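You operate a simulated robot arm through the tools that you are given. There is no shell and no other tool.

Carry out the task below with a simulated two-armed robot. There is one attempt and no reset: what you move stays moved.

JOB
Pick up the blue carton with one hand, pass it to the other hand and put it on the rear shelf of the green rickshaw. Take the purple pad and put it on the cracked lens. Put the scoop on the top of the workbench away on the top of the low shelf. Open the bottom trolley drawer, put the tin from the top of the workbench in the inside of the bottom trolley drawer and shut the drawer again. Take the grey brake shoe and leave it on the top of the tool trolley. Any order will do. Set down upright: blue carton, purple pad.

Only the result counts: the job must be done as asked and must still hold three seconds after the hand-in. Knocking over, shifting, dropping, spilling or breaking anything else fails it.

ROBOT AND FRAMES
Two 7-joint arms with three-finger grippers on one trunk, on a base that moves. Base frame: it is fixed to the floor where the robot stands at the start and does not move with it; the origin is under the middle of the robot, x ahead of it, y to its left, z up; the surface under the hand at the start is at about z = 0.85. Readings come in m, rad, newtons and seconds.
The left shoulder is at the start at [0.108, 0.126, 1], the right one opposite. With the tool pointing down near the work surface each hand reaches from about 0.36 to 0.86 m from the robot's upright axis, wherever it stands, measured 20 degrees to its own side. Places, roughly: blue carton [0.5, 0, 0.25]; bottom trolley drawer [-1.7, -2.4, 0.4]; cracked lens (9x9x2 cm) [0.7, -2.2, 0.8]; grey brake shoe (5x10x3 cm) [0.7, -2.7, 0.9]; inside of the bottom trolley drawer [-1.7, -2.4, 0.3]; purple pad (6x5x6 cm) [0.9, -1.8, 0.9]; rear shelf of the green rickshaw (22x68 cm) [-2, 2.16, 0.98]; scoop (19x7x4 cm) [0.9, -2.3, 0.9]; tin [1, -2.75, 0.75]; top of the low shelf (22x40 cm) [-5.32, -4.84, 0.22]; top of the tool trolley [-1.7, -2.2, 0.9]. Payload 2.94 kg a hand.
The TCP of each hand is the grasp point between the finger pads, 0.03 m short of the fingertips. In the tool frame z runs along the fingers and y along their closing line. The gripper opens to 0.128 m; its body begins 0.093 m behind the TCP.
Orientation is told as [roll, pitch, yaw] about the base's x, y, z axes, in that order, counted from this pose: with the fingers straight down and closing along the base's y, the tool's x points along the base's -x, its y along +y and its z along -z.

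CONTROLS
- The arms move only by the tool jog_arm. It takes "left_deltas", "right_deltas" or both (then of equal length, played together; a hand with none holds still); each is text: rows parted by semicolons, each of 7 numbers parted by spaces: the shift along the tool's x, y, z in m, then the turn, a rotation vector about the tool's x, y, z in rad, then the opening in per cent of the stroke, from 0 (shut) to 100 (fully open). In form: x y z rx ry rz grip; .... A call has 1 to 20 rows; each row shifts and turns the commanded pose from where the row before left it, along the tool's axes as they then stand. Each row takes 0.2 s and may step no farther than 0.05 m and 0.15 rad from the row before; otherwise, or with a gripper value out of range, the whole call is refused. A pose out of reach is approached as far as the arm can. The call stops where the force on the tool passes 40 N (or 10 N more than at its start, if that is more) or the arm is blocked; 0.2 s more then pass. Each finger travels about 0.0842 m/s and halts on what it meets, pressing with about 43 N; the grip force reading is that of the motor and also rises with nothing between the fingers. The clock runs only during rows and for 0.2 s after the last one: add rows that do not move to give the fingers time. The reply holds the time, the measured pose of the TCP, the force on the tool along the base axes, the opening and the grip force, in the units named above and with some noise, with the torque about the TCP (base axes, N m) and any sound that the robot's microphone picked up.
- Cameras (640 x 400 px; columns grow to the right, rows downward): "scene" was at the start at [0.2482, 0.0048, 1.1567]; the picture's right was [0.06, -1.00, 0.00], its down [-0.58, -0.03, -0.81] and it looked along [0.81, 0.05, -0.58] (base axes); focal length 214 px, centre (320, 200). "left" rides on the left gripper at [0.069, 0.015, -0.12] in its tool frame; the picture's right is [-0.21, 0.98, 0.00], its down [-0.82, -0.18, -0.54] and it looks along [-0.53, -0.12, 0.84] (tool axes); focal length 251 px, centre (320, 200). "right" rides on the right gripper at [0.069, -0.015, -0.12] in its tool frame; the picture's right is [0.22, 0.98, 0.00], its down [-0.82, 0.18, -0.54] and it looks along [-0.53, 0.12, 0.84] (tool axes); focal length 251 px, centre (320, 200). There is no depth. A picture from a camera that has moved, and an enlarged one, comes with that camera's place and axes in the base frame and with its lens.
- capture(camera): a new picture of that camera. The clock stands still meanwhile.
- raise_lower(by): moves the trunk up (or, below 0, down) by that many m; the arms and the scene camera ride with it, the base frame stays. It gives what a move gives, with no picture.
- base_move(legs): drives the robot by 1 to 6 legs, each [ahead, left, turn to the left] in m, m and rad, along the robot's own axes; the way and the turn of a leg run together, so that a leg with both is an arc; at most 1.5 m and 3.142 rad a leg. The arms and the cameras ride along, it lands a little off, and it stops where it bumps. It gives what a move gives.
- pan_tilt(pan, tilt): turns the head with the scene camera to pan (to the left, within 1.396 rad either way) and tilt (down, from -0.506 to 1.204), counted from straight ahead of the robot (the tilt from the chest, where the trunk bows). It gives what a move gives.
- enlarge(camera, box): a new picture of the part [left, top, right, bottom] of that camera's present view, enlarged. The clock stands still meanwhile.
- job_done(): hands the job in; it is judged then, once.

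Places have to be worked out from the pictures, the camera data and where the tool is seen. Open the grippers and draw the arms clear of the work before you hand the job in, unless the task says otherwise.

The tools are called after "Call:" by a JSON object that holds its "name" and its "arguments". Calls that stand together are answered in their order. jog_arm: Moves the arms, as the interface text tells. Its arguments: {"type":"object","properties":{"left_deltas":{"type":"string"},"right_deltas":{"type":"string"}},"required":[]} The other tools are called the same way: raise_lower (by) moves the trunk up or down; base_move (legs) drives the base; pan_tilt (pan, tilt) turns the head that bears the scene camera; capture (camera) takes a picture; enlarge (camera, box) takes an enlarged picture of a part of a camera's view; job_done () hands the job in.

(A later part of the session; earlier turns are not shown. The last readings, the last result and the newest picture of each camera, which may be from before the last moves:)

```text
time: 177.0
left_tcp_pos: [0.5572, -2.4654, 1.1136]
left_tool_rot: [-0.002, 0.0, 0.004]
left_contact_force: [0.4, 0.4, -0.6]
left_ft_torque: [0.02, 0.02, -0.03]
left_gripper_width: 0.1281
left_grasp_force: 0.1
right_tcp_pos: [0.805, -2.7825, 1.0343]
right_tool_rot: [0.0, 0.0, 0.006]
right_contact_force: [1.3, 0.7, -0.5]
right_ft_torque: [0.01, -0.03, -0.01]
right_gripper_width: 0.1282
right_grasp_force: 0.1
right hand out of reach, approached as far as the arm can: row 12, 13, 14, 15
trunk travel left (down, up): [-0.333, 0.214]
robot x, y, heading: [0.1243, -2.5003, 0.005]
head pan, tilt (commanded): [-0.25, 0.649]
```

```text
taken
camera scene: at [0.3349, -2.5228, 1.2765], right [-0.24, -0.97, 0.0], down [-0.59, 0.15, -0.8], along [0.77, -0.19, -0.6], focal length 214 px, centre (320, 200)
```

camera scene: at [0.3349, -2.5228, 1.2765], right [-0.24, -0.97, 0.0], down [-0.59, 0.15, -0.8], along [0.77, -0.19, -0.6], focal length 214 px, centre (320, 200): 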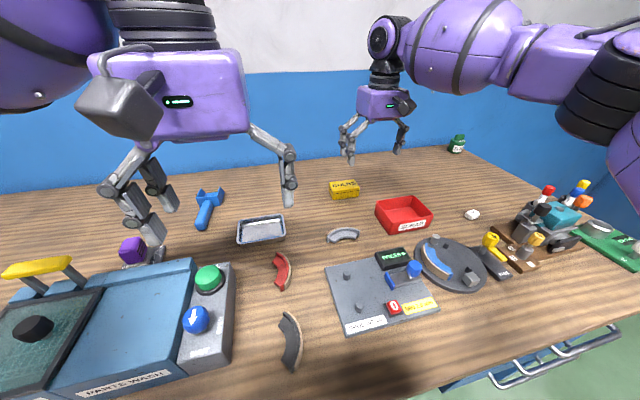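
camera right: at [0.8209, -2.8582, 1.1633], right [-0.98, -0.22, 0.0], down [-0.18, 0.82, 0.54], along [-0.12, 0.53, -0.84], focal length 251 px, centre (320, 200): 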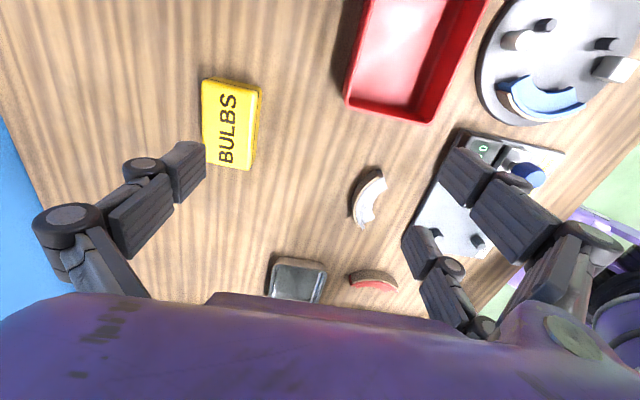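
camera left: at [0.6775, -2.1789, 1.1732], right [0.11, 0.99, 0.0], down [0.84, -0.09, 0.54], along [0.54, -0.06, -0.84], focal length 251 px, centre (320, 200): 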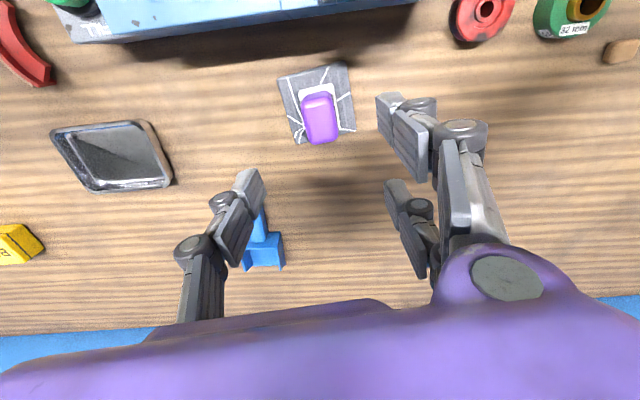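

The wrist yaw isn't the cause; the right arm's elbow posture is. So I swap roles: the right hand takes the nearer brake shoe now, and the left hand will take the tin after a base shift. I move the right hand above the shoe and turn it +90°.

Call:
{"name": "jog_arm", "arguments": {"right_deltas": "0.031 0.033 0 0 0 0 100; 0.031 0.033 0 0 0 0 100; 0.03 0.034 0 0 0 0 100; 0 0 0 0 0 -0.1428 100; 0 0 0 0 0 -0.1428 100; 0 0 0 0 0 -0.1428 100; 0 0 0 0 0 -0.1428 100; 0 0 0 0 0 -0.1428 100; 0 0 0 0 0 -0.1428 100; 0 0 0 0 0 -0.1428 100; 0 0 0 0 0 -0.1428 100; 0 0 0 0 0 -0.1428 100; 0 0 0 0 0 -0.1428 100; 0 0 0 0 0 -0.1428 100; 0 0 0 0 0 0 100"}}

Call:
{"name": "capture", "arguments": {"camera": "right"}}

Call:
{"name": "capture", "arguments": {"camera": "scene"}}

```text
time: 180.2
left_tcp_pos: [0.5573, -2.4657, 1.1136]
left_tool_rot: [-0.001, 0.003, 0.005]
left_contact_force: [-0.4, 0.8, 0.6]
left_ft_torque: [-0.02, 0.02, 0.01]
left_gripper_width: 0.1281
left_grasp_force: 0.0
right_tcp_pos: [0.7127, -2.6838, 1.0344]
right_tool_rot: [0.0, 0.001, 1.579]
right_contact_force: [0.7, -0.5, -0.8]
right_ft_torque: [-0.02, -0.01, -0.01]
right_gripper_width: 0.1278
right_grasp_force: 0.0
trunk travel left (down, up): [-0.333, 0.214]
robot x, y, heading: [0.122, -2.4986, 0.003]
head pan, tilt (commanded): [-0.25, 0.649]
```

```text
taken
camera right: at [0.7266, -2.7503, 1.1564], right [-0.97, -0.22, 0.0], down [-0.19, 0.82, 0.54], along [-0.12, 0.53, -0.84], focal length 251 px, centre (320, 200)
```

right: 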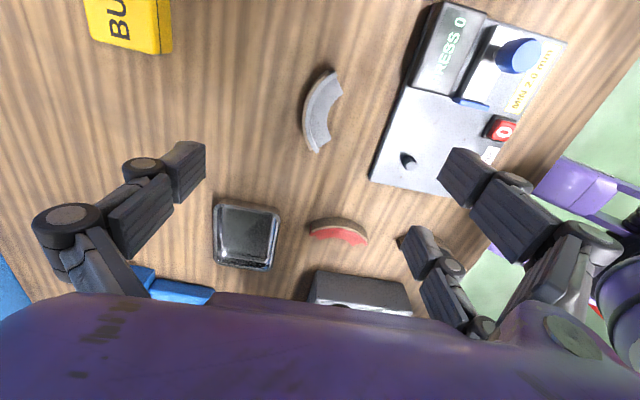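

```text
taken
camera scene: at [0.335, -2.5228, 1.2765], right [-0.24, -0.97, 0.0], down [-0.59, 0.15, -0.8], along [0.77, -0.19, -0.6], focal length 214 px, centre (320, 200)
```

scene: 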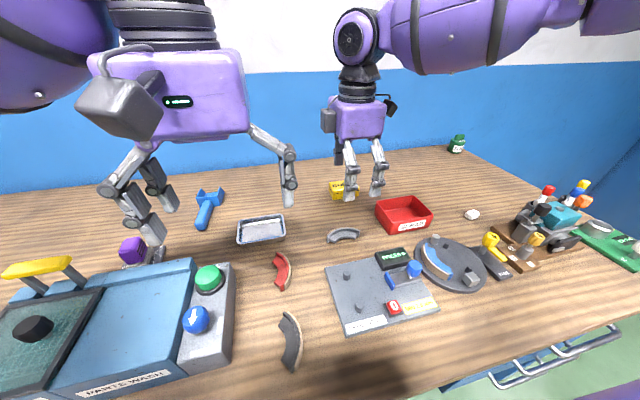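

I enlarge the right-hand view of the brake shoe.

Call:
{"name": "enlarge", "arguments": {"camera": "right", "box": [270, 60, 370, 170]}}

```text
3.64 times, centred on (320, 115) of right
camera zoom: at [0.7266, -2.7503, 1.1564], right [-0.97, -0.22, 0.0], down [-0.19, 0.82, 0.54], along [-0.12, 0.53, -0.84], focal length 914 px, centre (320, 509)
```

zoom: 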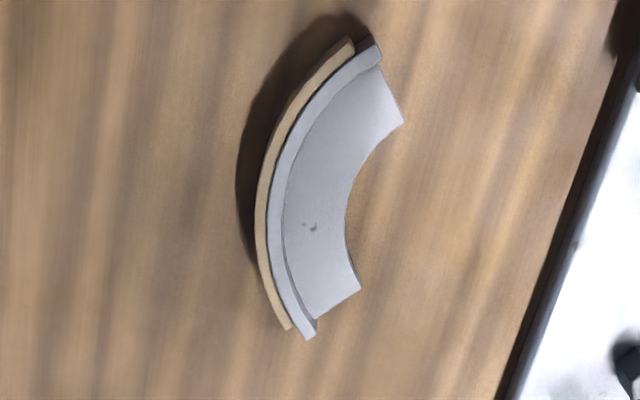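

Shoe: mid-arc outer x≈0.728, inner ≈0.70, ends y -2.724…-2.635. I narrow the opening to ~0.087 m (the press board is close on the near side) and lower to z≈0.885.

Call:
{"name": "jog_arm", "arguments": {"right_deltas": "-0.003 0 0.03 0 0 0 68; 0 -0.001 0.04 0 0 0 68; 0 0 0.04 0 0 0 68; 0 0 0.039 0 0 0 68; 0 0 0 0 0 0 68"}}

Call:
{"name": "capture", "arguments": {"camera": "right"}}

Call:
{"name": "enlarge", "arguments": {"camera": "scene", "box": [290, 150, 430, 270]}}

```text
time: 181.4
left_tcp_pos: [0.5564, -2.4652, 1.1128]
left_tool_rot: [-0.001, 0.0, 0.004]
left_contact_force: [-0.2, -0.2, 0.0]
left_ft_torque: [-0.05, -0.01, 0.0]
left_gripper_width: 0.1282
left_grasp_force: 0.1
right_tcp_pos: [0.7143, -2.6794, 0.8843]
right_tool_rot: [-0.002, 0.001, 1.576]
right_contact_force: [-0.8, 0.0, 0.6]
right_ft_torque: [0.01, 0.01, 0.0]
right_gripper_width: 0.0872
right_grasp_force: 0.0
trunk travel left (down, up): [-0.333, 0.214]
robot x, y, heading: [0.1238, -2.5001, -0.001]
head pan, tilt (commanded): [-0.25, 0.649]
```

```text
taken
camera right: at [0.7284, -2.7475, 1.0062], right [-0.98, -0.22, 0.0], down [-0.19, 0.82, 0.54], along [-0.12, 0.53, -0.84], focal length 251 px, centre (320, 200)
```

right: 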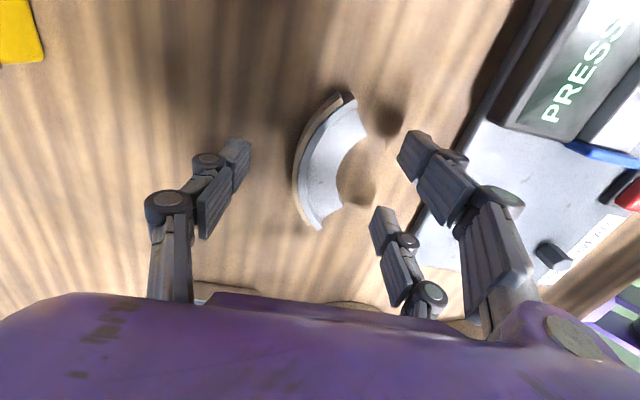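

```text
3.33 times, centred on (360, 210) of scene
camera zoom: at [0.3344, -2.5225, 1.2766], right [-0.24, -0.97, 0.0], down [-0.59, 0.15, -0.8], along [0.77, -0.2, -0.6], focal length 715 px, centre (187, 167)
```

zoom: 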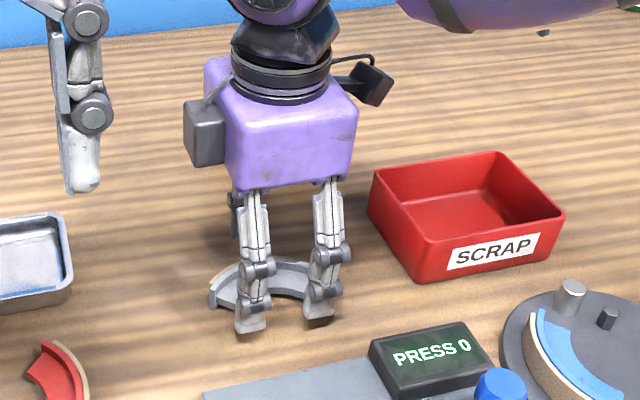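

Fingers straddle the shoe. I lower in small steps to about z=0.874.

Call:
{"name": "jog_arm", "arguments": {"right_deltas": "0 0 0.004 0 0 0 68; 0 0 0.003 0 0 0 68; 0 0 0.003 0 0 0 68; 0 0 0 0 0 0 68"}}

```text
time: 182.4
left_tcp_pos: [0.5569, -2.4655, 1.114]
left_tool_rot: [-0.001, -0.001, 0.007]
left_contact_force: [-0.4, 0.5, 0.0]
left_ft_torque: [0.01, -0.01, -0.02]
left_gripper_width: 0.1282
left_grasp_force: 0.1
right_tcp_pos: [0.7146, -2.6801, 0.8752]
right_tool_rot: [0.0, -0.001, 1.576]
right_contact_force: [0.0, -0.3, -0.2]
right_ft_torque: [0.02, 0.0, -0.03]
right_gripper_width: 0.0866
right_grasp_force: 0.0
trunk travel left (down, up): [-0.333, 0.214]
robot x, y, heading: [0.1227, -2.5015, 0.003]
head pan, tilt (commanded): [-0.25, 0.649]
```

No contact with the bench at z=0.875. I close on the shoe.

Call:
{"name": "jog_arm", "arguments": {"right_deltas": "0 0 0 0 0 0 45; 0 0 0 0 0 0 25; 0 0 0 0 0 0 0; 0 0 0 0 0 0 0; 0 0 0 0 0 0 0; 0 0 0 0 0 0 0"}}

Call:
{"name": "capture", "arguments": {"camera": "right"}}

```text
time: 183.8
left_tcp_pos: [0.557, -2.4651, 1.1136]
left_tool_rot: [-0.001, 0.003, 0.006]
left_contact_force: [0.0, 0.3, -0.1]
left_ft_torque: [-0.03, 0.01, -0.02]
left_gripper_width: 0.1281
left_grasp_force: 0.0
right_tcp_pos: [0.7141, -2.6802, 0.8754]
right_tool_rot: [0.0, -0.001, 1.578]
right_contact_force: [0.8, 0.4, -0.6]
right_ft_torque: [0.05, 0.07, -0.01]
right_gripper_width: 0.04
right_grasp_force: 43.2
trunk travel left (down, up): [-0.333, 0.214]
robot x, y, heading: [0.123, -2.4997, 0.0]
head pan, tilt (commanded): [-0.25, 0.649]
```

```text
taken
camera right: at [0.728, -2.7482, 0.9969], right [-0.98, -0.22, 0.0], down [-0.19, 0.82, 0.54], along [-0.12, 0.53, -0.84], focal length 251 px, centre (320, 200)
```

right: 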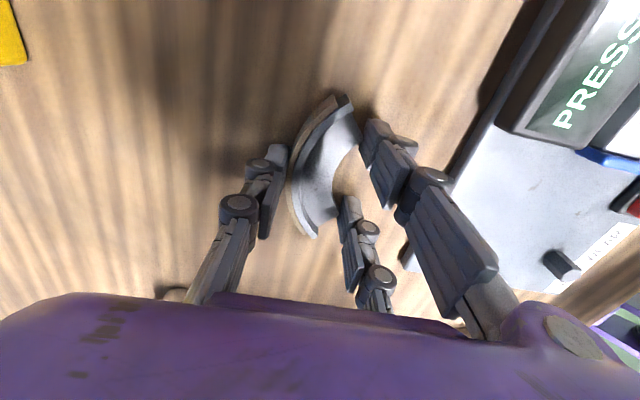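

Gripped at 0.040 m, 43 N. I lift it to z≈1.04 and check.

Call:
{"name": "jog_arm", "arguments": {"right_deltas": "0 0 -0.02 0 0 0 0; 0 0 -0.03 0 0 0 0; 0 0 -0.04 0 0 0 0; 0 0 -0.04 0 0 0 0; 0 0 -0.035 0 0 0 0; 0 0 0 0 0 0 0"}}

Call:
{"name": "capture", "arguments": {"camera": "right"}}

Call:
{"name": "capture", "arguments": {"camera": "scene"}}

```text
time: 185.2
left_tcp_pos: [0.5585, -2.4657, 1.1132]
left_tool_rot: [-0.003, 0.003, 0.005]
left_contact_force: [0.8, 1.3, -0.6]
left_ft_torque: [0.01, 0.05, 0.0]
left_gripper_width: 0.1281
left_grasp_force: 0.1
right_tcp_pos: [0.712, -2.6805, 1.0404]
right_tool_rot: [0.002, 0.001, 1.576]
right_contact_force: [-0.4, -0.3, -1.7]
right_ft_torque: [0.0, 0.03, 0.01]
right_gripper_width: 0.04
right_grasp_force: 43.4
trunk travel left (down, up): [-0.333, 0.214]
robot x, y, heading: [0.1226, -2.5018, 0.003]
head pan, tilt (commanded): [-0.25, 0.649]
```

```text
taken
camera right: at [0.7279, -2.7479, 1.161], right [-0.98, -0.22, 0.0], down [-0.18, 0.82, 0.54], along [-0.12, 0.53, -0.84], focal length 251 px, centre (320, 200)
```

right: 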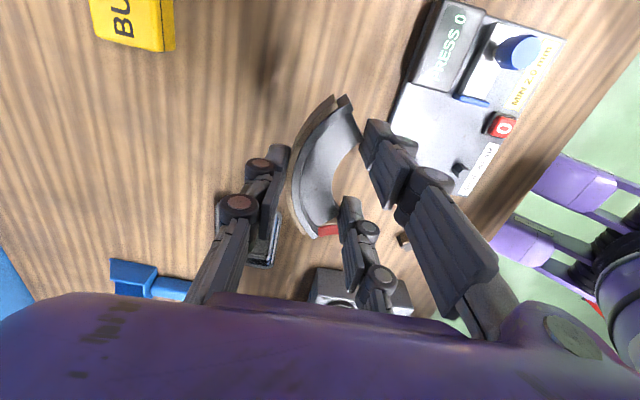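

```text
taken
camera scene: at [0.3354, -2.523, 1.2764], right [-0.24, -0.97, 0.0], down [-0.59, 0.15, -0.8], along [0.77, -0.19, -0.6], focal length 214 px, centre (320, 200)
```

scene: 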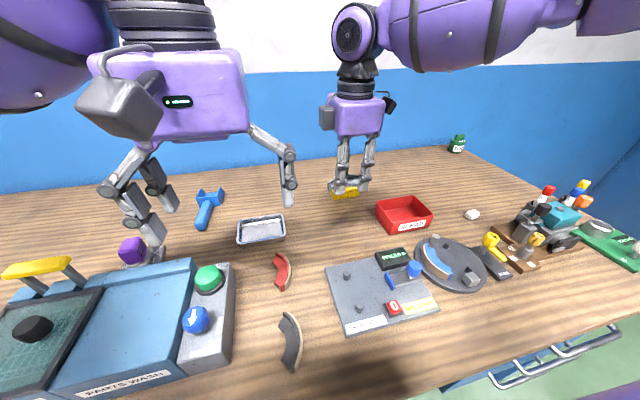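

The shoe is securely held. I draw the right hand back, up and outward, then shift the base right by 0.38 m so the left hand can reach the tin.

Call:
{"name": "jog_arm", "arguments": {"right_deltas": "0.02 0.036 -0.02 0 0 0 0; 0.02 0.036 -0.02 0 0 0 0; 0.02 0.036 -0.02 0 0 0 0; 0.02 0.036 -0.02 0 0 0 0; 0.02 0.036 -0.02 0 0 0 0; 0 0 0 0 0 0 0"}}

Call:
{"name": "base_move", "arguments": {"legs": [[0, -0.38, 0]]}}

Call:
{"name": "pan_tilt", "arguments": {"pan": 0.1, "tilt": 0.65}}

Call:
{"name": "capture", "arguments": {"camera": "scene"}}

```text
time: 186.6
left_tcp_pos: [0.5586, -2.4643, 1.113]
left_tool_rot: [-0.003, 0.001, 0.006]
left_contact_force: [-0.1, 0.3, 0.6]
left_ft_torque: [-0.05, -0.01, -0.01]
left_gripper_width: 0.1283
left_grasp_force: 0.1
right_tcp_pos: [0.5339, -2.7794, 1.139]
right_tool_rot: [0.001, 0.002, 1.579]
right_contact_force: [0.3, -0.3, -1.3]
right_ft_torque: [0.0, 0.04, 0.0]
right_gripper_width: 0.0401
right_grasp_force: 43.2
trunk travel left (down, up): [-0.333, 0.214]
robot x, y, heading: [0.1262, -2.5026, -0.003]
head pan, tilt (commanded): [-0.25, 0.649]
```

```text
time: 190.5
left_tcp_pos: [0.5577, -2.8439, 1.1138]
left_tool_rot: [-0.002, 0.001, 0.009]
left_contact_force: [-0.6, -0.4, 0.5]
left_ft_torque: [0.01, 0.01, 0.03]
left_gripper_width: 0.1278
left_grasp_force: 0.0
right_tcp_pos: [0.5371, -3.1595, 1.1397]
right_tool_rot: [0.001, 0.001, 1.582]
right_contact_force: [-0.9, 1.0, -0.9]
right_ft_torque: [0.03, 0.0, 0.04]
right_gripper_width: 0.0398
right_grasp_force: 43.0
trunk travel left (down, up): [-0.333, 0.214]
robot x, y, heading: [0.1242, -2.8833, 0.006]
head pan, tilt (commanded): [-0.25, 0.649]
```

```text
time: 191.3
left_tcp_pos: [0.5591, -2.8447, 1.1142]
left_tool_rot: [-0.002, 0.002, 0.007]
left_contact_force: [0.3, 0.0, 0.2]
left_ft_torque: [-0.04, 0.02, -0.01]
left_gripper_width: 0.128
left_grasp_force: 0.1
right_tcp_pos: [0.5364, -3.1586, 1.1395]
right_tool_rot: [-0.001, 0.001, 1.581]
right_contact_force: [0.8, 0.0, -1.3]
right_ft_torque: [-0.03, -0.01, -0.02]
right_gripper_width: 0.04
right_grasp_force: 42.8
trunk travel left (down, up): [-0.333, 0.214]
robot x, y, heading: [0.1239, -2.887, 0.004]
head pan, tilt (commanded): [0.099, 0.649]
```

```text
taken
camera scene: at [0.3389, -2.8732, 1.2765], right [0.1, -0.99, 0.0], down [-0.6, -0.06, -0.8], along [0.79, 0.08, -0.6], focal length 214 px, centre (320, 200)
```

scene: 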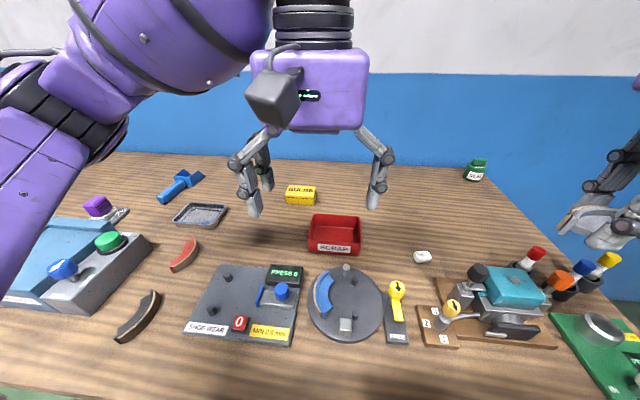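

I move the left hand ahead over the tin and turn it -90° so it closes along x.

Call:
{"name": "jog_arm", "arguments": {"left_deltas": "-0.0435 0.0116 0.008 0 0 0 100; -0.0435 0.0116 0.008 0 0 0 100; -0.0435 0.0116 0.008 0 0 0 100; -0.0435 0.0116 0.008 0 0 0 100; -0.0435 0.0116 0.008 0 0 0 100; -0.0435 0.0116 0.008 0 0 0 100; -0.0435 0.0116 0.008 0 0 0 100; -0.0435 0.0116 0.008 0 0 0 100; 0 0 0 0 0 0.1428 100; 0 0 0 0 0 0.1428 100; 0 0 0 0 0 0.1428 100; 0 0 0 0 0 0.1428 100; 0 0 0 0 0 0.1428 100; 0 0 0 0 0 0.1428 100; 0 0 0 0 0 0.1428 100; 0 0 0 0 0 0.1428 100; 0 0 0 0 0 0.1428 100; 0 0 0 0 0 0.1428 100; 0 0 0 0 0 0.1428 100"}}

Call:
{"name": "capture", "arguments": {"camera": "left"}}

Call:
{"name": "capture", "arguments": {"camera": "scene"}}

```text
time: 195.3
left_tcp_pos: [0.9058, -2.7479, 1.0491]
left_tool_rot: [-0.001, -0.003, -1.563]
left_contact_force: [-0.8, 0.5, 0.4]
left_ft_torque: [0.05, 0.0, -0.01]
left_gripper_width: 0.1279
left_grasp_force: 0.0
right_tcp_pos: [0.5354, -3.16, 1.1404]
right_tool_rot: [0.0, -0.001, 1.582]
right_contact_force: [0.2, -1.1, -1.9]
right_ft_torque: [0.0, -0.02, -0.02]
right_gripper_width: 0.0401
right_grasp_force: 43.2
trunk travel left (down, up): [-0.333, 0.214]
robot x, y, heading: [0.1275, -2.883, 0.006]
head pan, tilt (commanded): [0.099, 0.649]
```

```text
taken
camera left: at [0.9208, -2.6784, 1.169], right [0.98, -0.21, 0.0], down [-0.17, -0.82, 0.54], along [-0.11, -0.53, -0.84], focal length 251 px, centre (320, 200)
```

left: 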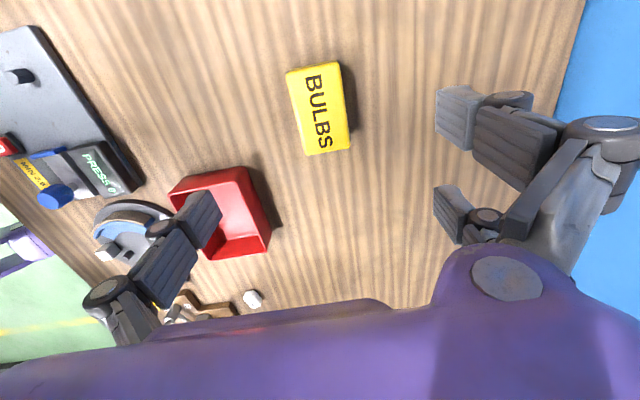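

```text
taken
camera scene: at [0.3389, -2.8732, 1.2765], right [0.11, -0.99, 0.0], down [-0.6, -0.06, -0.8], along [0.79, 0.08, -0.6], focal length 214 px, centre (320, 200)
```

scene: 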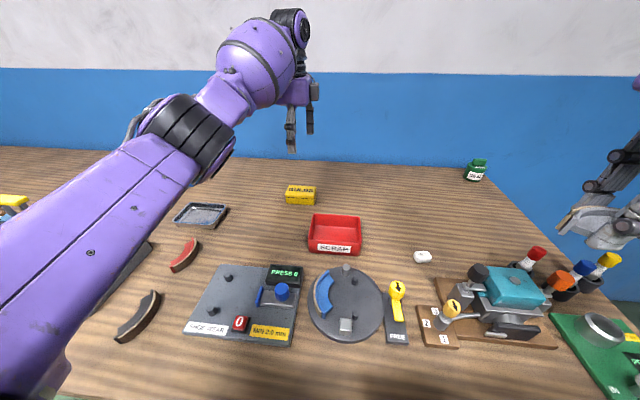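

Tin centre ≈(0.906,-2.748), right under the TCP. I set the opening to ~0.092 m (the red bin is near) and lower.

Call:
{"name": "jog_arm", "arguments": {"left_deltas": "0 0 0.04 0 0 0 72; 0 0 0.04 0 0 0 72; 0 0 0.04 0 0 0 72; 0 0 0.04 0 0 0 72; 0 0 0.005 0 0 0 72; 0 0 0.004 0 0 0 72; 0 0 0.003 0 0 0 72; 0 0 0 0 0 0 72"}}

Call:
{"name": "capture", "arguments": {"camera": "left"}}

```text
time: 197.1
left_tcp_pos: [0.9048, -2.7487, 0.8774]
left_tool_rot: [0.0, -0.003, -1.561]
left_contact_force: [0.2, -0.8, -0.4]
left_ft_torque: [-0.01, 0.02, 0.0]
left_gripper_width: 0.092
left_grasp_force: 0.0
right_tcp_pos: [0.5358, -3.1601, 1.1399]
right_tool_rot: [0.001, 0.0, 1.582]
right_contact_force: [-0.1, -0.8, -2.0]
right_ft_torque: [-0.01, 0.01, 0.02]
right_gripper_width: 0.0403
right_grasp_force: 42.9
trunk travel left (down, up): [-0.333, 0.214]
robot x, y, heading: [0.1259, -2.8837, 0.008]
head pan, tilt (commanded): [0.099, 0.649]
```

```text
taken
camera left: at [0.9207, -2.6789, 0.9969], right [0.98, -0.21, 0.0], down [-0.17, -0.82, 0.54], along [-0.11, -0.53, -0.84], focal length 251 px, centre (320, 200)
```

left: 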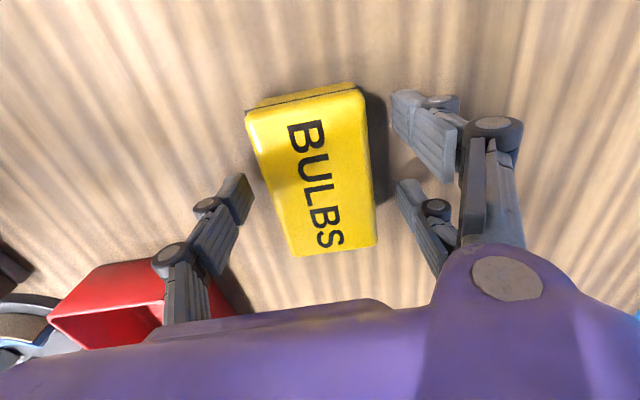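

Good alignment, fingers on both sides of the tin. I close and lift.

Call:
{"name": "jog_arm", "arguments": {"left_deltas": "0 0 0 0 0 0 50; 0 0 0 0 0 0 20; 0 0 0 0 0 0 0; 0 0 0 0 0 0 0; 0 0 0 0 0 0 0; 0 0 0 0 0 0 0; 0 0 -0.02 0 0 0 0; 0 0 -0.03 0 0 0 0; 0 0 -0.04 0 0 0 0; 0 0 -0.04 0 0 0 0; 0 0 -0.03 0 0 0 0; 0 0 0 0 0 0 0"}}

Call:
{"name": "capture", "arguments": {"camera": "left"}}

```text
time: 199.7
left_tcp_pos: [0.9069, -2.749, 1.0368]
left_tool_rot: [-0.002, -0.001, -1.56]
left_contact_force: [0.6, -0.5, -1.7]
left_ft_torque: [-0.03, 0.0, 0.04]
left_gripper_width: 0.0574
left_grasp_force: 43.0
right_tcp_pos: [0.5359, -3.1591, 1.1397]
right_tool_rot: [0.001, -0.001, 1.581]
right_contact_force: [0.7, -0.4, -2.1]
right_ft_torque: [-0.01, -0.02, 0.0]
right_gripper_width: 0.0401
right_grasp_force: 43.4
trunk travel left (down, up): [-0.333, 0.214]
robot x, y, heading: [0.128, -2.8817, 0.007]
head pan, tilt (commanded): [0.099, 0.649]
```

```text
taken
camera left: at [0.922, -2.6778, 1.1567], right [0.98, -0.21, 0.0], down [-0.17, -0.82, 0.54], along [-0.11, -0.53, -0.84], focal length 251 px, centre (320, 200)
```

left: 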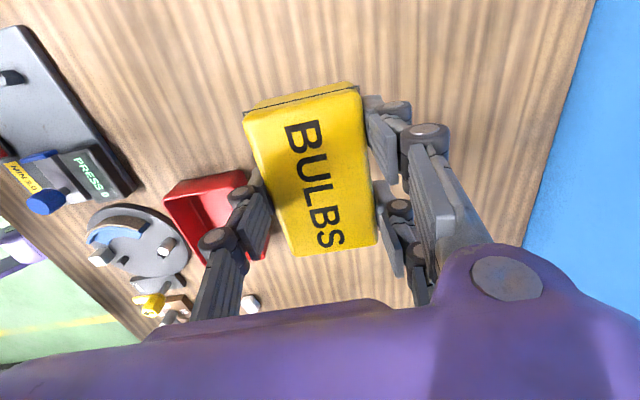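

Tin held. I draw the left hand back and up, then back away from the bench and turn around toward the trolley.

Call:
{"name": "jog_arm", "arguments": {"left_deltas": "0 -0.04 -0.01 0 0 0 0; 0 -0.045 -0.01 0 0 0 0; 0 -0.045 -0.01 0 0 0 0; 0 -0.045 -0.01 0 0 0 0; 0 -0.045 -0.01 0 0 0 0; 0 -0.045 -0.01 0 0 0 0; 0 -0.045 0 0 0 0 0; 0 -0.04 0 0 0 0 0; 0 0 0 0 0 0 0"}}

Call:
{"name": "base_move", "arguments": {"legs": [[-0.6, 0, 0], [0, 0, 1.57], [0, 0, 1.57]]}}

Call:
{"name": "pan_tilt", "arguments": {"pan": 0.0, "tilt": 0.4}}

Call:
{"name": "capture", "arguments": {"camera": "scene"}}

```text
time: 201.7
left_tcp_pos: [0.5564, -2.7523, 1.0986]
left_tool_rot: [-0.003, -0.001, -1.56]
left_contact_force: [0.5, -0.3, -0.7]
left_ft_torque: [0.01, 0.06, -0.01]
left_gripper_width: 0.0571
left_grasp_force: 43.7
right_tcp_pos: [0.5369, -3.1596, 1.14]
right_tool_rot: [0.0, 0.002, 1.582]
right_contact_force: [-0.3, -0.2, -2.2]
right_ft_torque: [-0.01, 0.01, -0.01]
right_gripper_width: 0.0402
right_grasp_force: 42.8
trunk travel left (down, up): [-0.333, 0.214]
robot x, y, heading: [0.1263, -2.8838, 0.002]
head pan, tilt (commanded): [0.099, 0.649]
```

```text
time: 212.8
left_tcp_pos: [-0.914, -3.0061, 1.0989]
left_tool_rot: [-0.001, -0.001, 1.559]
left_contact_force: [-0.7, -1.0, -1.4]
left_ft_torque: [-0.02, -0.02, -0.01]
left_gripper_width: 0.0572
left_grasp_force: 43.4
right_tcp_pos: [-0.884, -2.5994, 1.1405]
right_tool_rot: [0.0, 0.0, -1.584]
right_contact_force: [0.6, 0.4, -1.2]
right_ft_torque: [-0.01, -0.02, 0.01]
right_gripper_width: 0.0401
right_grasp_force: 42.7
trunk travel left (down, up): [-0.333, 0.214]
robot x, y, heading: [-0.4839, -2.8857, 3.12]
head pan, tilt (commanded): [0.099, 0.649]
```

```text
time: 213.5
left_tcp_pos: [-0.913, -3.0052, 1.0978]
left_tool_rot: [-0.003, -0.002, 1.559]
left_contact_force: [0.5, 0.6, -1.5]
left_ft_torque: [0.0, 0.03, 0.0]
left_gripper_width: 0.0571
left_grasp_force: 43.2
right_tcp_pos: [-0.8835, -2.5983, 1.1401]
right_tool_rot: [0.0, 0.0, -1.583]
right_contact_force: [-1.5, -0.2, -1.2]
right_ft_torque: [0.02, 0.01, 0.01]
right_gripper_width: 0.04
right_grasp_force: 42.5
trunk travel left (down, up): [-0.333, 0.214]
robot x, y, heading: [-0.4797, -2.8883, 3.126]
head pan, tilt (commanded): [0.0, 0.4]
```

```text
taken
camera scene: at [-0.7012, -2.8813, 1.2989], right [0.02, 1.0, 0.0], down [0.39, -0.01, -0.92], along [-0.92, 0.01, -0.39], focal length 214 px, centre (320, 200)
```

scene: 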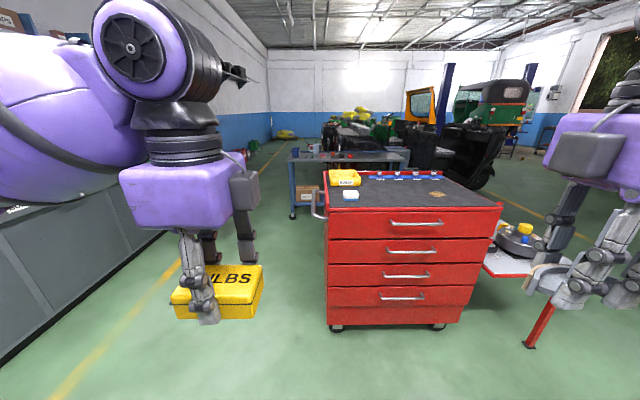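

The red trolley faces +x with four drawers; its front is near x≈-1.6, spanning y≈-2.83…-2.03. I move sideways to face its middle and closer, to see its top and drawer handles.

Call:
{"name": "base_move", "arguments": {"legs": [[0, -0.46, 0.015], [0.35, 0, 0]]}}

Call:
{"name": "pan_tilt", "arguments": {"pan": 0.0, "tilt": 0.6}}

Call:
{"name": "capture", "arguments": {"camera": "scene"}}

```text
time: 220.0
left_tcp_pos: [-1.2553, -2.5475, 1.0978]
left_tool_rot: [-0.002, -0.004, 1.567]
left_contact_force: [-0.5, 0.5, -1.9]
left_ft_torque: [0.02, 0.0, 0.0]
left_gripper_width: 0.0572
left_grasp_force: 43.2
right_tcp_pos: [-1.2303, -2.1383, 1.1403]
right_tool_rot: [0.0, -0.001, -1.572]
right_contact_force: [-0.1, 0.9, -1.0]
right_ft_torque: [0.0, -0.05, 0.0]
right_gripper_width: 0.04
right_grasp_force: 43.2
trunk travel left (down, up): [-0.333, 0.214]
robot x, y, heading: [-0.8234, -2.4201, 3.135]
head pan, tilt (commanded): [0.0, 0.4]
```

```text
time: 220.7
left_tcp_pos: [-1.2556, -2.5451, 1.0983]
left_tool_rot: [-0.001, -0.002, 1.567]
left_contact_force: [1.1, 0.3, -1.0]
left_ft_torque: [0.01, 0.0, 0.02]
left_gripper_width: 0.0572
left_grasp_force: 43.0
right_tcp_pos: [-1.2302, -2.1396, 1.1394]
right_tool_rot: [-0.001, -0.001, -1.573]
right_contact_force: [0.1, 0.1, -0.7]
right_ft_torque: [-0.04, 0.01, 0.01]
right_gripper_width: 0.0401
right_grasp_force: 43.0
trunk travel left (down, up): [-0.333, 0.214]
robot x, y, heading: [-0.821, -2.4199, 3.137]
head pan, tilt (commanded): [0.0, 0.6]
```

```text
taken
camera scene: at [-1.0403, -2.4195, 1.2808], right [0.01, 1.0, 0.0], down [0.56, 0.0, -0.83], along [-0.83, 0.0, -0.56], focal length 214 px, centre (320, 200)
```

scene: 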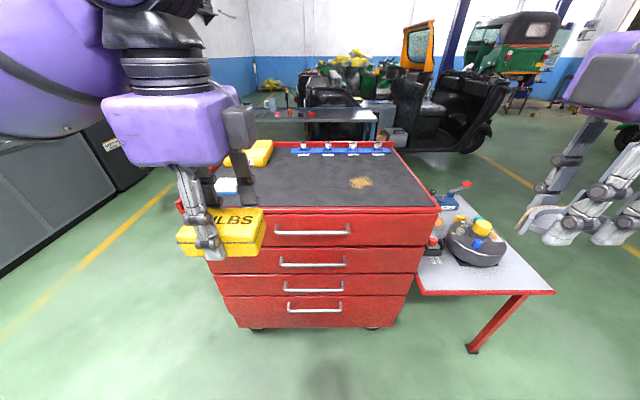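

I enlarge the trolley top to check free space, and the drawer handles.

Call:
{"name": "enlarge", "arguments": {"camera": "scene", "box": [180, 130, 460, 230]}}

Call:
{"name": "enlarge", "arguments": {"camera": "scene", "box": [200, 205, 440, 335]}}

```text
2.29 times, centred on (320, 180) of scene
camera zoom: at [-1.0403, -2.4195, 1.2808], right [0.01, 1.0, 0.0], down [0.56, 0.0, -0.83], along [-0.83, 0.0, -0.56], focal length 490 px, centre (320, 246)
```

zoom: 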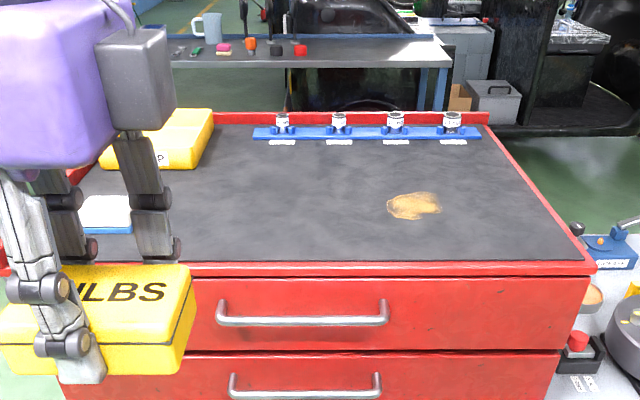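

```text
2.67 times, centred on (320, 270) of scene
camera zoom: at [-1.0403, -2.4195, 1.2808], right [0.01, 1.0, 0.0], down [0.56, 0.0, -0.83], along [-0.83, 0.0, -0.56], focal length 572 px, centre (320, 13)
```

zoom: 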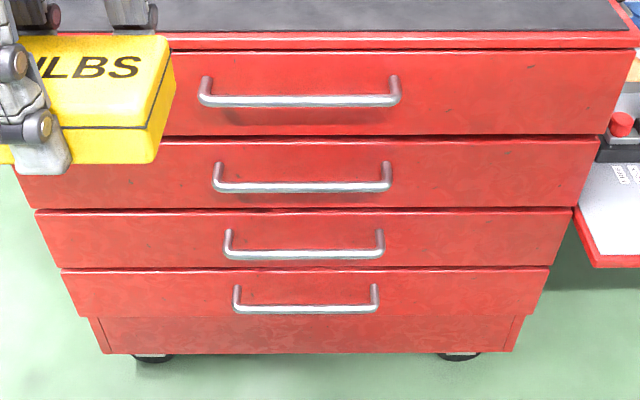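

The tan spot is only a stain; the right part of the top is free. I drive 0.25 m closer and extend the right hand to about (-1.70,-2.19) above the top.

Call:
{"name": "base_move", "arguments": {"legs": [[0.25, 0, 0]]}}

Call:
{"name": "jog_arm", "arguments": {"right_deltas": "-0.01 -0.04 0.01 0 0 0 0; -0.01 -0.045 0.01 0 0 0 0; -0.01 -0.045 0.01 0 0 0 0; -0.01 -0.045 0.01 0 0 0 0; -0.01 -0.045 0.01 0 0 0 0; 0 0 0 0 0 0 0"}}

Call:
{"name": "capture", "arguments": {"camera": "scene"}}

Call:
{"name": "capture", "arguments": {"camera": "right"}}

```text
time: 222.5
left_tcp_pos: [-1.5049, -2.5456, 1.0976]
left_tool_rot: [-0.003, -0.001, 1.569]
left_contact_force: [0.0, -0.5, -0.9]
left_ft_torque: [0.01, -0.03, -0.01]
left_gripper_width: 0.057
left_grasp_force: 42.5
right_tcp_pos: [-1.4794, -2.1389, 1.1393]
right_tool_rot: [0.001, -0.002, -1.572]
right_contact_force: [-0.6, 0.3, -1.3]
right_ft_torque: [-0.03, -0.06, 0.01]
right_gripper_width: 0.0399
right_grasp_force: 42.8
trunk travel left (down, up): [-0.333, 0.214]
robot x, y, heading: [-1.0706, -2.4225, 3.138]
head pan, tilt (commanded): [0.0, 0.6]
```

```text
time: 223.9
left_tcp_pos: [-1.5021, -2.5458, 1.0987]
left_tool_rot: [0.0, -0.001, 1.568]
left_contact_force: [1.2, -0.4, -1.3]
left_ft_torque: [-0.02, 0.05, 0.03]
left_gripper_width: 0.0569
left_grasp_force: 43.4
right_tcp_pos: [-1.698, -2.1874, 1.0915]
right_tool_rot: [-0.003, -0.001, -1.569]
right_contact_force: [-0.4, -1.2, -1.0]
right_ft_torque: [0.05, 0.04, -0.01]
right_gripper_width: 0.04
right_grasp_force: 43.0
trunk travel left (down, up): [-0.333, 0.214]
robot x, y, heading: [-1.0718, -2.4195, 3.134]
head pan, tilt (commanded): [0.0, 0.6]
```

```text
taken
camera scene: at [-1.2873, -2.4184, 1.2811], right [0.0, 1.0, 0.0], down [0.56, 0.0, -0.83], along [-0.83, 0.0, -0.56], focal length 214 px, centre (320, 200)
```

scene: 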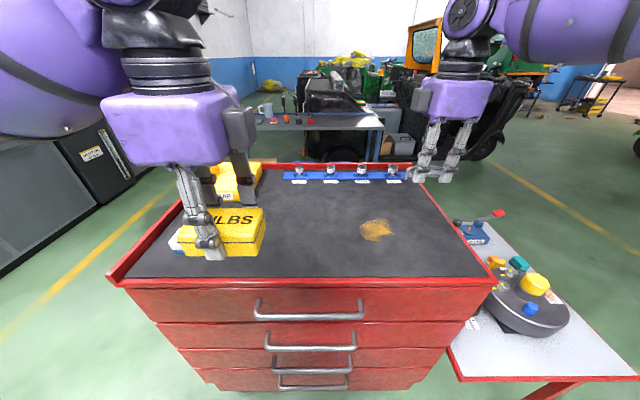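

```text
taken
camera right: at [-1.7141, -2.1174, 1.212], right [0.98, 0.21, 0.0], down [0.18, -0.82, 0.54], along [0.11, -0.53, -0.84], focal length 251 px, centre (320, 200)
```

right: 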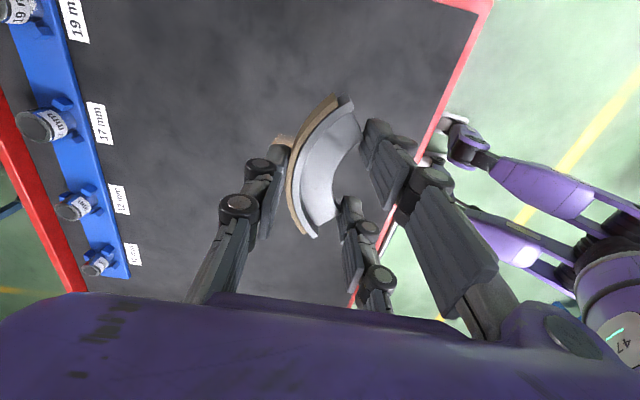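

The shoe is above the right part of the mat (projects to ≈(409,232)). I lower it to just above the mat and then in small steps.

Call:
{"name": "jog_arm", "arguments": {"right_deltas": "0 0 0.04 0 0 0 0; 0 0 0.04 0 0 0 0; 0 0 0.04 0 0 0 0; 0 0 0.015 0 0 0 0; 0 0 0.005 0 0 0 0; 0 0 0 0 0 0 0"}}

Call:
{"name": "enlarge", "arguments": {"camera": "scene", "box": [320, 130, 500, 290]}}

```text
time: 225.3
left_tcp_pos: [-1.5035, -2.5467, 1.0976]
left_tool_rot: [-0.001, -0.002, 1.569]
left_contact_force: [0.2, -0.3, -2.0]
left_ft_torque: [-0.03, 0.02, 0.0]
left_gripper_width: 0.0573
left_grasp_force: 42.8
right_tcp_pos: [-1.7003, -2.1876, 0.9495]
right_tool_rot: [0.0, 0.0, -1.571]
right_contact_force: [-0.2, 0.1, -1.0]
right_ft_torque: [-0.01, -0.03, 0.02]
right_gripper_width: 0.0404
right_grasp_force: 43.3
trunk travel left (down, up): [-0.333, 0.214]
robot x, y, heading: [-1.0715, -2.4194, 3.138]
head pan, tilt (commanded): [0.0, 0.6]
```

```text
2.50 times, centred on (410, 210) of scene
camera zoom: at [-1.2889, -2.4185, 1.2808], right [0.0, 1.0, 0.0], down [0.57, 0.0, -0.82], along [-0.82, 0.0, -0.57], focal length 536 px, centre (95, 175)
```

zoom: 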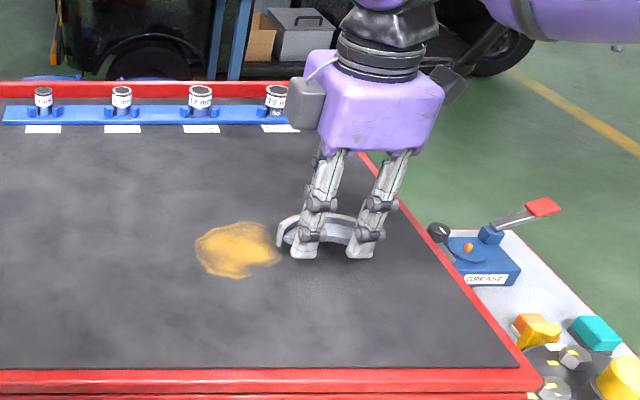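

Call:
{"name": "jog_arm", "arguments": {"right_deltas": "0 0 0.004 0 0 0 0; 0 0 0.003 0 0 0 0; 0 0 0 0 0 0 0"}}

```text
time: 226.1
left_tcp_pos: [-1.5033, -2.5442, 1.0986]
left_tool_rot: [-0.002, -0.001, 1.569]
left_contact_force: [0.0, 0.1, -1.5]
left_ft_torque: [0.01, -0.04, -0.01]
left_gripper_width: 0.0569
left_grasp_force: 43.4
right_tcp_pos: [-1.6988, -2.1886, 0.9423]
right_tool_rot: [-0.001, 0.0, -1.573]
right_contact_force: [0.8, 1.0, -1.5]
right_ft_torque: [-0.02, 0.02, 0.03]
right_gripper_width: 0.0401
right_grasp_force: 42.9
trunk travel left (down, up): [-0.333, 0.214]
robot x, y, heading: [-1.0732, -2.4178, 3.138]
head pan, tilt (commanded): [0.0, 0.6]
```

No contact yet at z=0.942; I go on down in 3 mm steps.

Call:
{"name": "jog_arm", "arguments": {"right_deltas": "0 0 0.003 0 0 0 0; 0 0 0.003 0 0 0 0; 0 0 0.002 0 0 0 0; 0 0 0 0 0 0 0"}}

```text
time: 227.1
left_tcp_pos: [-1.5034, -2.5452, 1.0961]
left_tool_rot: [-0.001, -0.003, 1.569]
left_contact_force: [0.4, -0.1, -1.1]
left_ft_torque: [-0.02, -0.02, -0.01]
left_gripper_width: 0.0572
left_grasp_force: 43.4
right_tcp_pos: [-1.6988, -2.1878, 0.9352]
right_tool_rot: [0.0, 0.0, -1.571]
right_contact_force: [-0.6, -0.4, -1.0]
right_ft_torque: [-0.03, 0.01, 0.0]
right_gripper_width: 0.0402
right_grasp_force: 42.6
trunk travel left (down, up): [-0.333, 0.214]
robot x, y, heading: [-1.0707, -2.4168, 3.138]
head pan, tilt (commanded): [0.0, 0.6]
```

Call:
{"name": "jog_arm", "arguments": {"right_deltas": "0 0 0.003 0 0 0 0; 0 0 0.003 0 0 0 0; 0 0 0.003 0 0 0 0; 0 0 0 0 0 0 0"}}

Call:
{"name": "enlarge", "arguments": {"camera": "scene", "box": [360, 170, 460, 250]}}

```text
time: 228.1
left_tcp_pos: [-1.5011, -2.5459, 1.0991]
left_tool_rot: [0.001, -0.003, 1.569]
left_contact_force: [0.3, 0.8, -1.6]
left_ft_torque: [-0.02, 0.01, 0.0]
left_gripper_width: 0.0573
left_grasp_force: 42.7
right_tcp_pos: [-1.6981, -2.189, 0.9301]
right_tool_rot: [-0.009, 0.001, -1.571]
right_contact_force: [-2.4, 4.8, 39.0]
right_ft_torque: [0.07, -0.01, -0.11]
right_gripper_width: 0.0399
right_grasp_force: 43.1
trunk travel left (down, up): [-0.333, 0.214]
robot x, y, heading: [-1.0703, -2.4196, 3.136]
head pan, tilt (commanded): [0.0, 0.6]
```

```text
5.00 times, centred on (410, 210) of scene
camera zoom: at [-1.2859, -2.4193, 1.2814], right [0.0, 1.0, 0.0], down [0.56, 0.0, -0.83], along [-0.83, 0.0, -0.56], focal length 1072 px, centre (-130, 150)
```

zoom: 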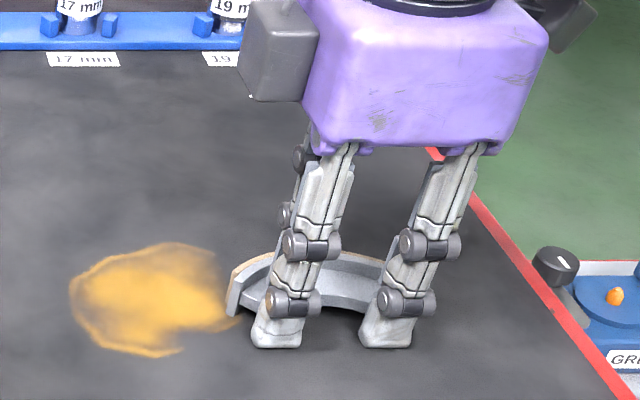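

Contact (39 N). I ease up 4 mm, open, and lift off.

Call:
{"name": "jog_arm", "arguments": {"right_deltas": "0 0 -0.004 0 0 0 0; 0 0 0 0 0 0 40; 0 0 0 0 0 0 55; 0 0 0 0 0 0 65; 0 0 0 0 0 0 65; 0 0 -0.03 0 0 0 65; 0 0 -0.04 0 0 0 65; 0 0 -0.04 0 0 0 65; 0 0 -0.04 0 0 0 65; 0 0 0 0 0 0 65"}}

Call:
{"name": "enlarge", "arguments": {"camera": "scene", "box": [340, 150, 500, 270]}}

```text
time: 230.3
left_tcp_pos: [-1.504, -2.5453, 1.0968]
left_tool_rot: [-0.004, -0.001, 1.568]
left_contact_force: [0.5, 0.4, -1.2]
left_ft_torque: [-0.03, -0.01, 0.01]
left_gripper_width: 0.0571
left_grasp_force: 43.1
right_tcp_pos: [-1.6974, -2.1875, 1.0805]
right_tool_rot: [0.001, -0.001, -1.568]
right_contact_force: [0.2, -0.6, 0.3]
right_ft_torque: [0.0, -0.02, -0.03]
right_gripper_width: 0.0834
right_grasp_force: 0.0
trunk travel left (down, up): [-0.333, 0.214]
robot x, y, heading: [-1.0688, -2.417, 3.138]
head pan, tilt (commanded): [0.0, 0.6]
```

```text
3.33 times, centred on (420, 210) of scene
camera zoom: at [-1.2891, -2.4184, 1.2807], right [0.0, 1.0, 0.0], down [0.57, 0.0, -0.82], along [-0.82, 0.0, -0.57], focal length 715 px, centre (-13, 167)
```

zoom: 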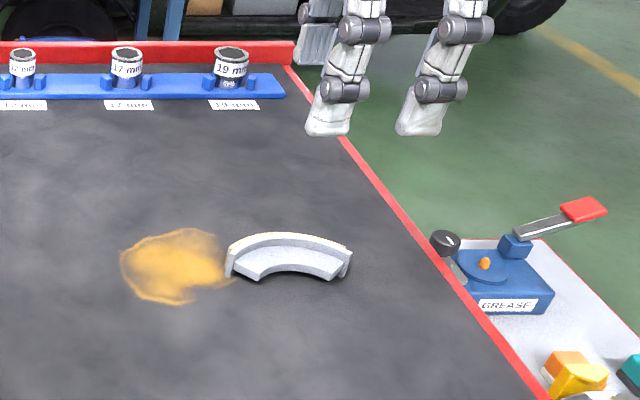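

The brake shoe lies on the trolley top. Next the bottom drawer: its handle bar is near x≈-1.52, y≈-2.44, z≈0.39–0.40. I back off with the right hand raised, shift left, and lower the trunk.

Call:
{"name": "base_move", "arguments": {"legs": [[-0.35, 0.12, 0]]}}

Call:
{"name": "raise_lower", "arguments": {"by": -0.32}}

Call:
{"name": "capture", "arguments": {"camera": "scene"}}

```text
time: 232.7
left_tcp_pos: [-1.1531, -2.6657, 1.0977]
left_tool_rot: [-0.002, -0.003, 1.568]
left_contact_force: [0.6, 0.4, -0.9]
left_ft_torque: [-0.01, 0.02, -0.03]
left_gripper_width: 0.0569
left_grasp_force: 43.0
right_tcp_pos: [-1.3467, -2.308, 1.0807]
right_tool_rot: [0.001, 0.0, -1.573]
right_contact_force: [-0.6, 0.3, 0.1]
right_ft_torque: [0.02, 0.0, 0.01]
right_gripper_width: 0.0835
right_grasp_force: 0.0
trunk travel left (down, up): [-0.333, 0.214]
robot x, y, heading: [-0.7197, -2.5432, 3.133]
head pan, tilt (commanded): [0.0, 0.6]
```

```text
time: 235.9
left_tcp_pos: [-1.1532, -2.6664, 0.7786]
left_tool_rot: [-0.001, -0.002, 1.568]
left_contact_force: [0.2, -0.3, -1.9]
left_ft_torque: [-0.02, -0.01, 0.03]
left_gripper_width: 0.0574
left_grasp_force: 42.9
right_tcp_pos: [-1.3461, -2.3081, 0.761]
right_tool_rot: [0.0, 0.0, -1.574]
right_contact_force: [-0.3, -0.3, -0.3]
right_ft_torque: [0.01, -0.01, 0.0]
right_gripper_width: 0.0829
right_grasp_force: 0.1
trunk travel left (down, up): [-0.013, 0.534]
robot x, y, heading: [-0.7226, -2.5419, 3.136]
head pan, tilt (commanded): [0.0, 0.6]
```

```text
taken
camera scene: at [-1.0405, -2.5391, 0.946], right [0.01, 1.0, 0.0], down [0.56, 0.0, -0.83], along [-0.83, 0.01, -0.56], focal length 214 px, centre (320, 200)
```

scene: 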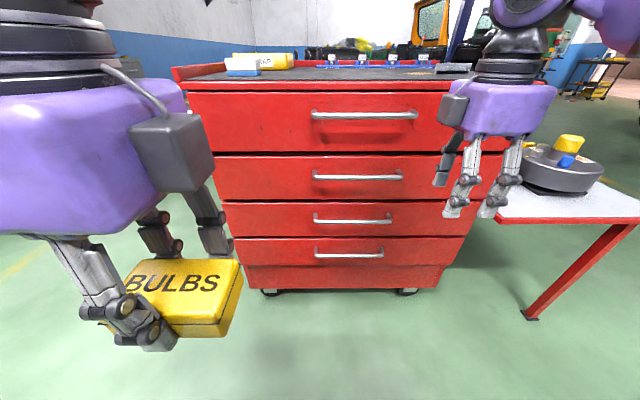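

I enlarge the bottom-drawer handle from here to pin down its position.

Call:
{"name": "enlarge", "arguments": {"camera": "scene", "box": [280, 205, 420, 300]}}

```text
4.21 times, centred on (350, 252) of scene
camera zoom: at [-1.0405, -2.5391, 0.946], right [0.01, 1.0, 0.0], down [0.56, 0.0, -0.83], along [-0.83, 0.01, -0.56], focal length 903 px, centre (194, -21)
```

zoom: 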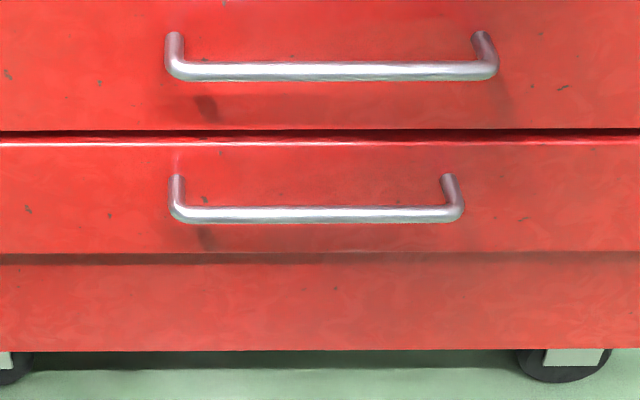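

Bar: x≈-1.515, z≈0.401, y -2.556…-2.333, about 12 mm thick, ~3.5 cm off the face. I pitch the right hand to point forward (15° below horizontal) with vertical closing.

Call:
{"name": "jog_arm", "arguments": {"right_deltas": "0 0 0 0.1454 0 0 45; 0 0 0 0.1454 0 0 45; 0 0 0 0.1454 0 0 45; 0 0 0 0.1454 0 0 45; 0 0 0 0.1454 0 0 45; 0 0 0 0.1454 0 0 45; 0 0 0 0.1454 0 0 45; 0 0 0 0.1454 0 0 45; 0 0 0 0.1454 0 0 45; 0 0 0 0 0 0 45"}}

Call:
{"name": "capture", "arguments": {"camera": "scene"}}

Call:
{"name": "capture", "arguments": {"camera": "right"}}

```text
time: 238.1
left_tcp_pos: [-1.1531, -2.6666, 0.7785]
left_tool_rot: [0.0, -0.002, 1.567]
left_contact_force: [-0.2, 0.3, -1.6]
left_ft_torque: [0.03, 0.01, 0.0]
left_gripper_width: 0.0575
left_grasp_force: 42.8
right_tcp_pos: [-1.3837, -2.3015, 0.7677]
right_tool_rot: [-1.311, 0.0, -1.573]
right_contact_force: [0.2, -0.2, 1.1]
right_ft_torque: [0.03, -0.01, -0.02]
right_gripper_width: 0.0575
right_grasp_force: 0.1
right hand out of reach, approached as far as the arm can: row 8, 9
trunk travel left (down, up): [-0.013, 0.534]
robot x, y, heading: [-0.7228, -2.5383, 3.135]
head pan, tilt (commanded): [0.0, 0.6]
```

```text
taken
camera scene: at [-1.0402, -2.5393, 0.9461], right [0.01, 1.0, 0.0], down [0.56, 0.0, -0.83], along [-0.83, 0.01, -0.56], focal length 214 px, centre (320, 200)
```

scene: 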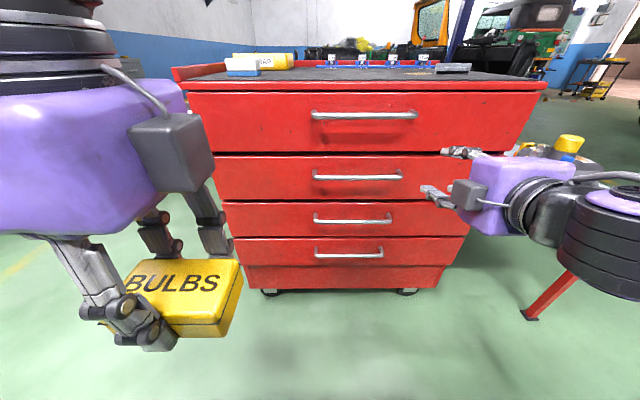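

```text
taken
camera right: at [-1.2717, -2.2317, 0.8142], right [0.25, 0.21, -0.94], down [0.57, -0.82, -0.04], along [-0.78, -0.53, -0.33], focal length 251 px, centre (320, 200)
```

right: 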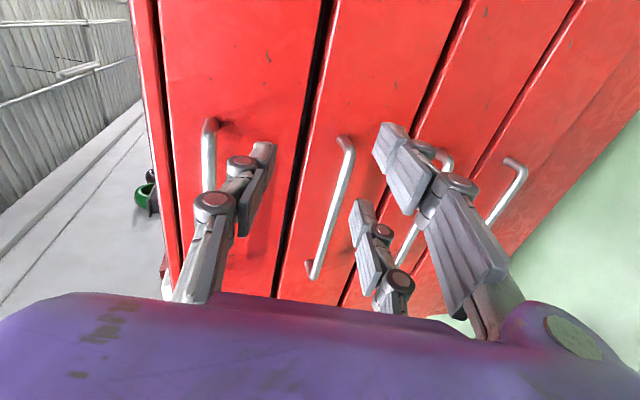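

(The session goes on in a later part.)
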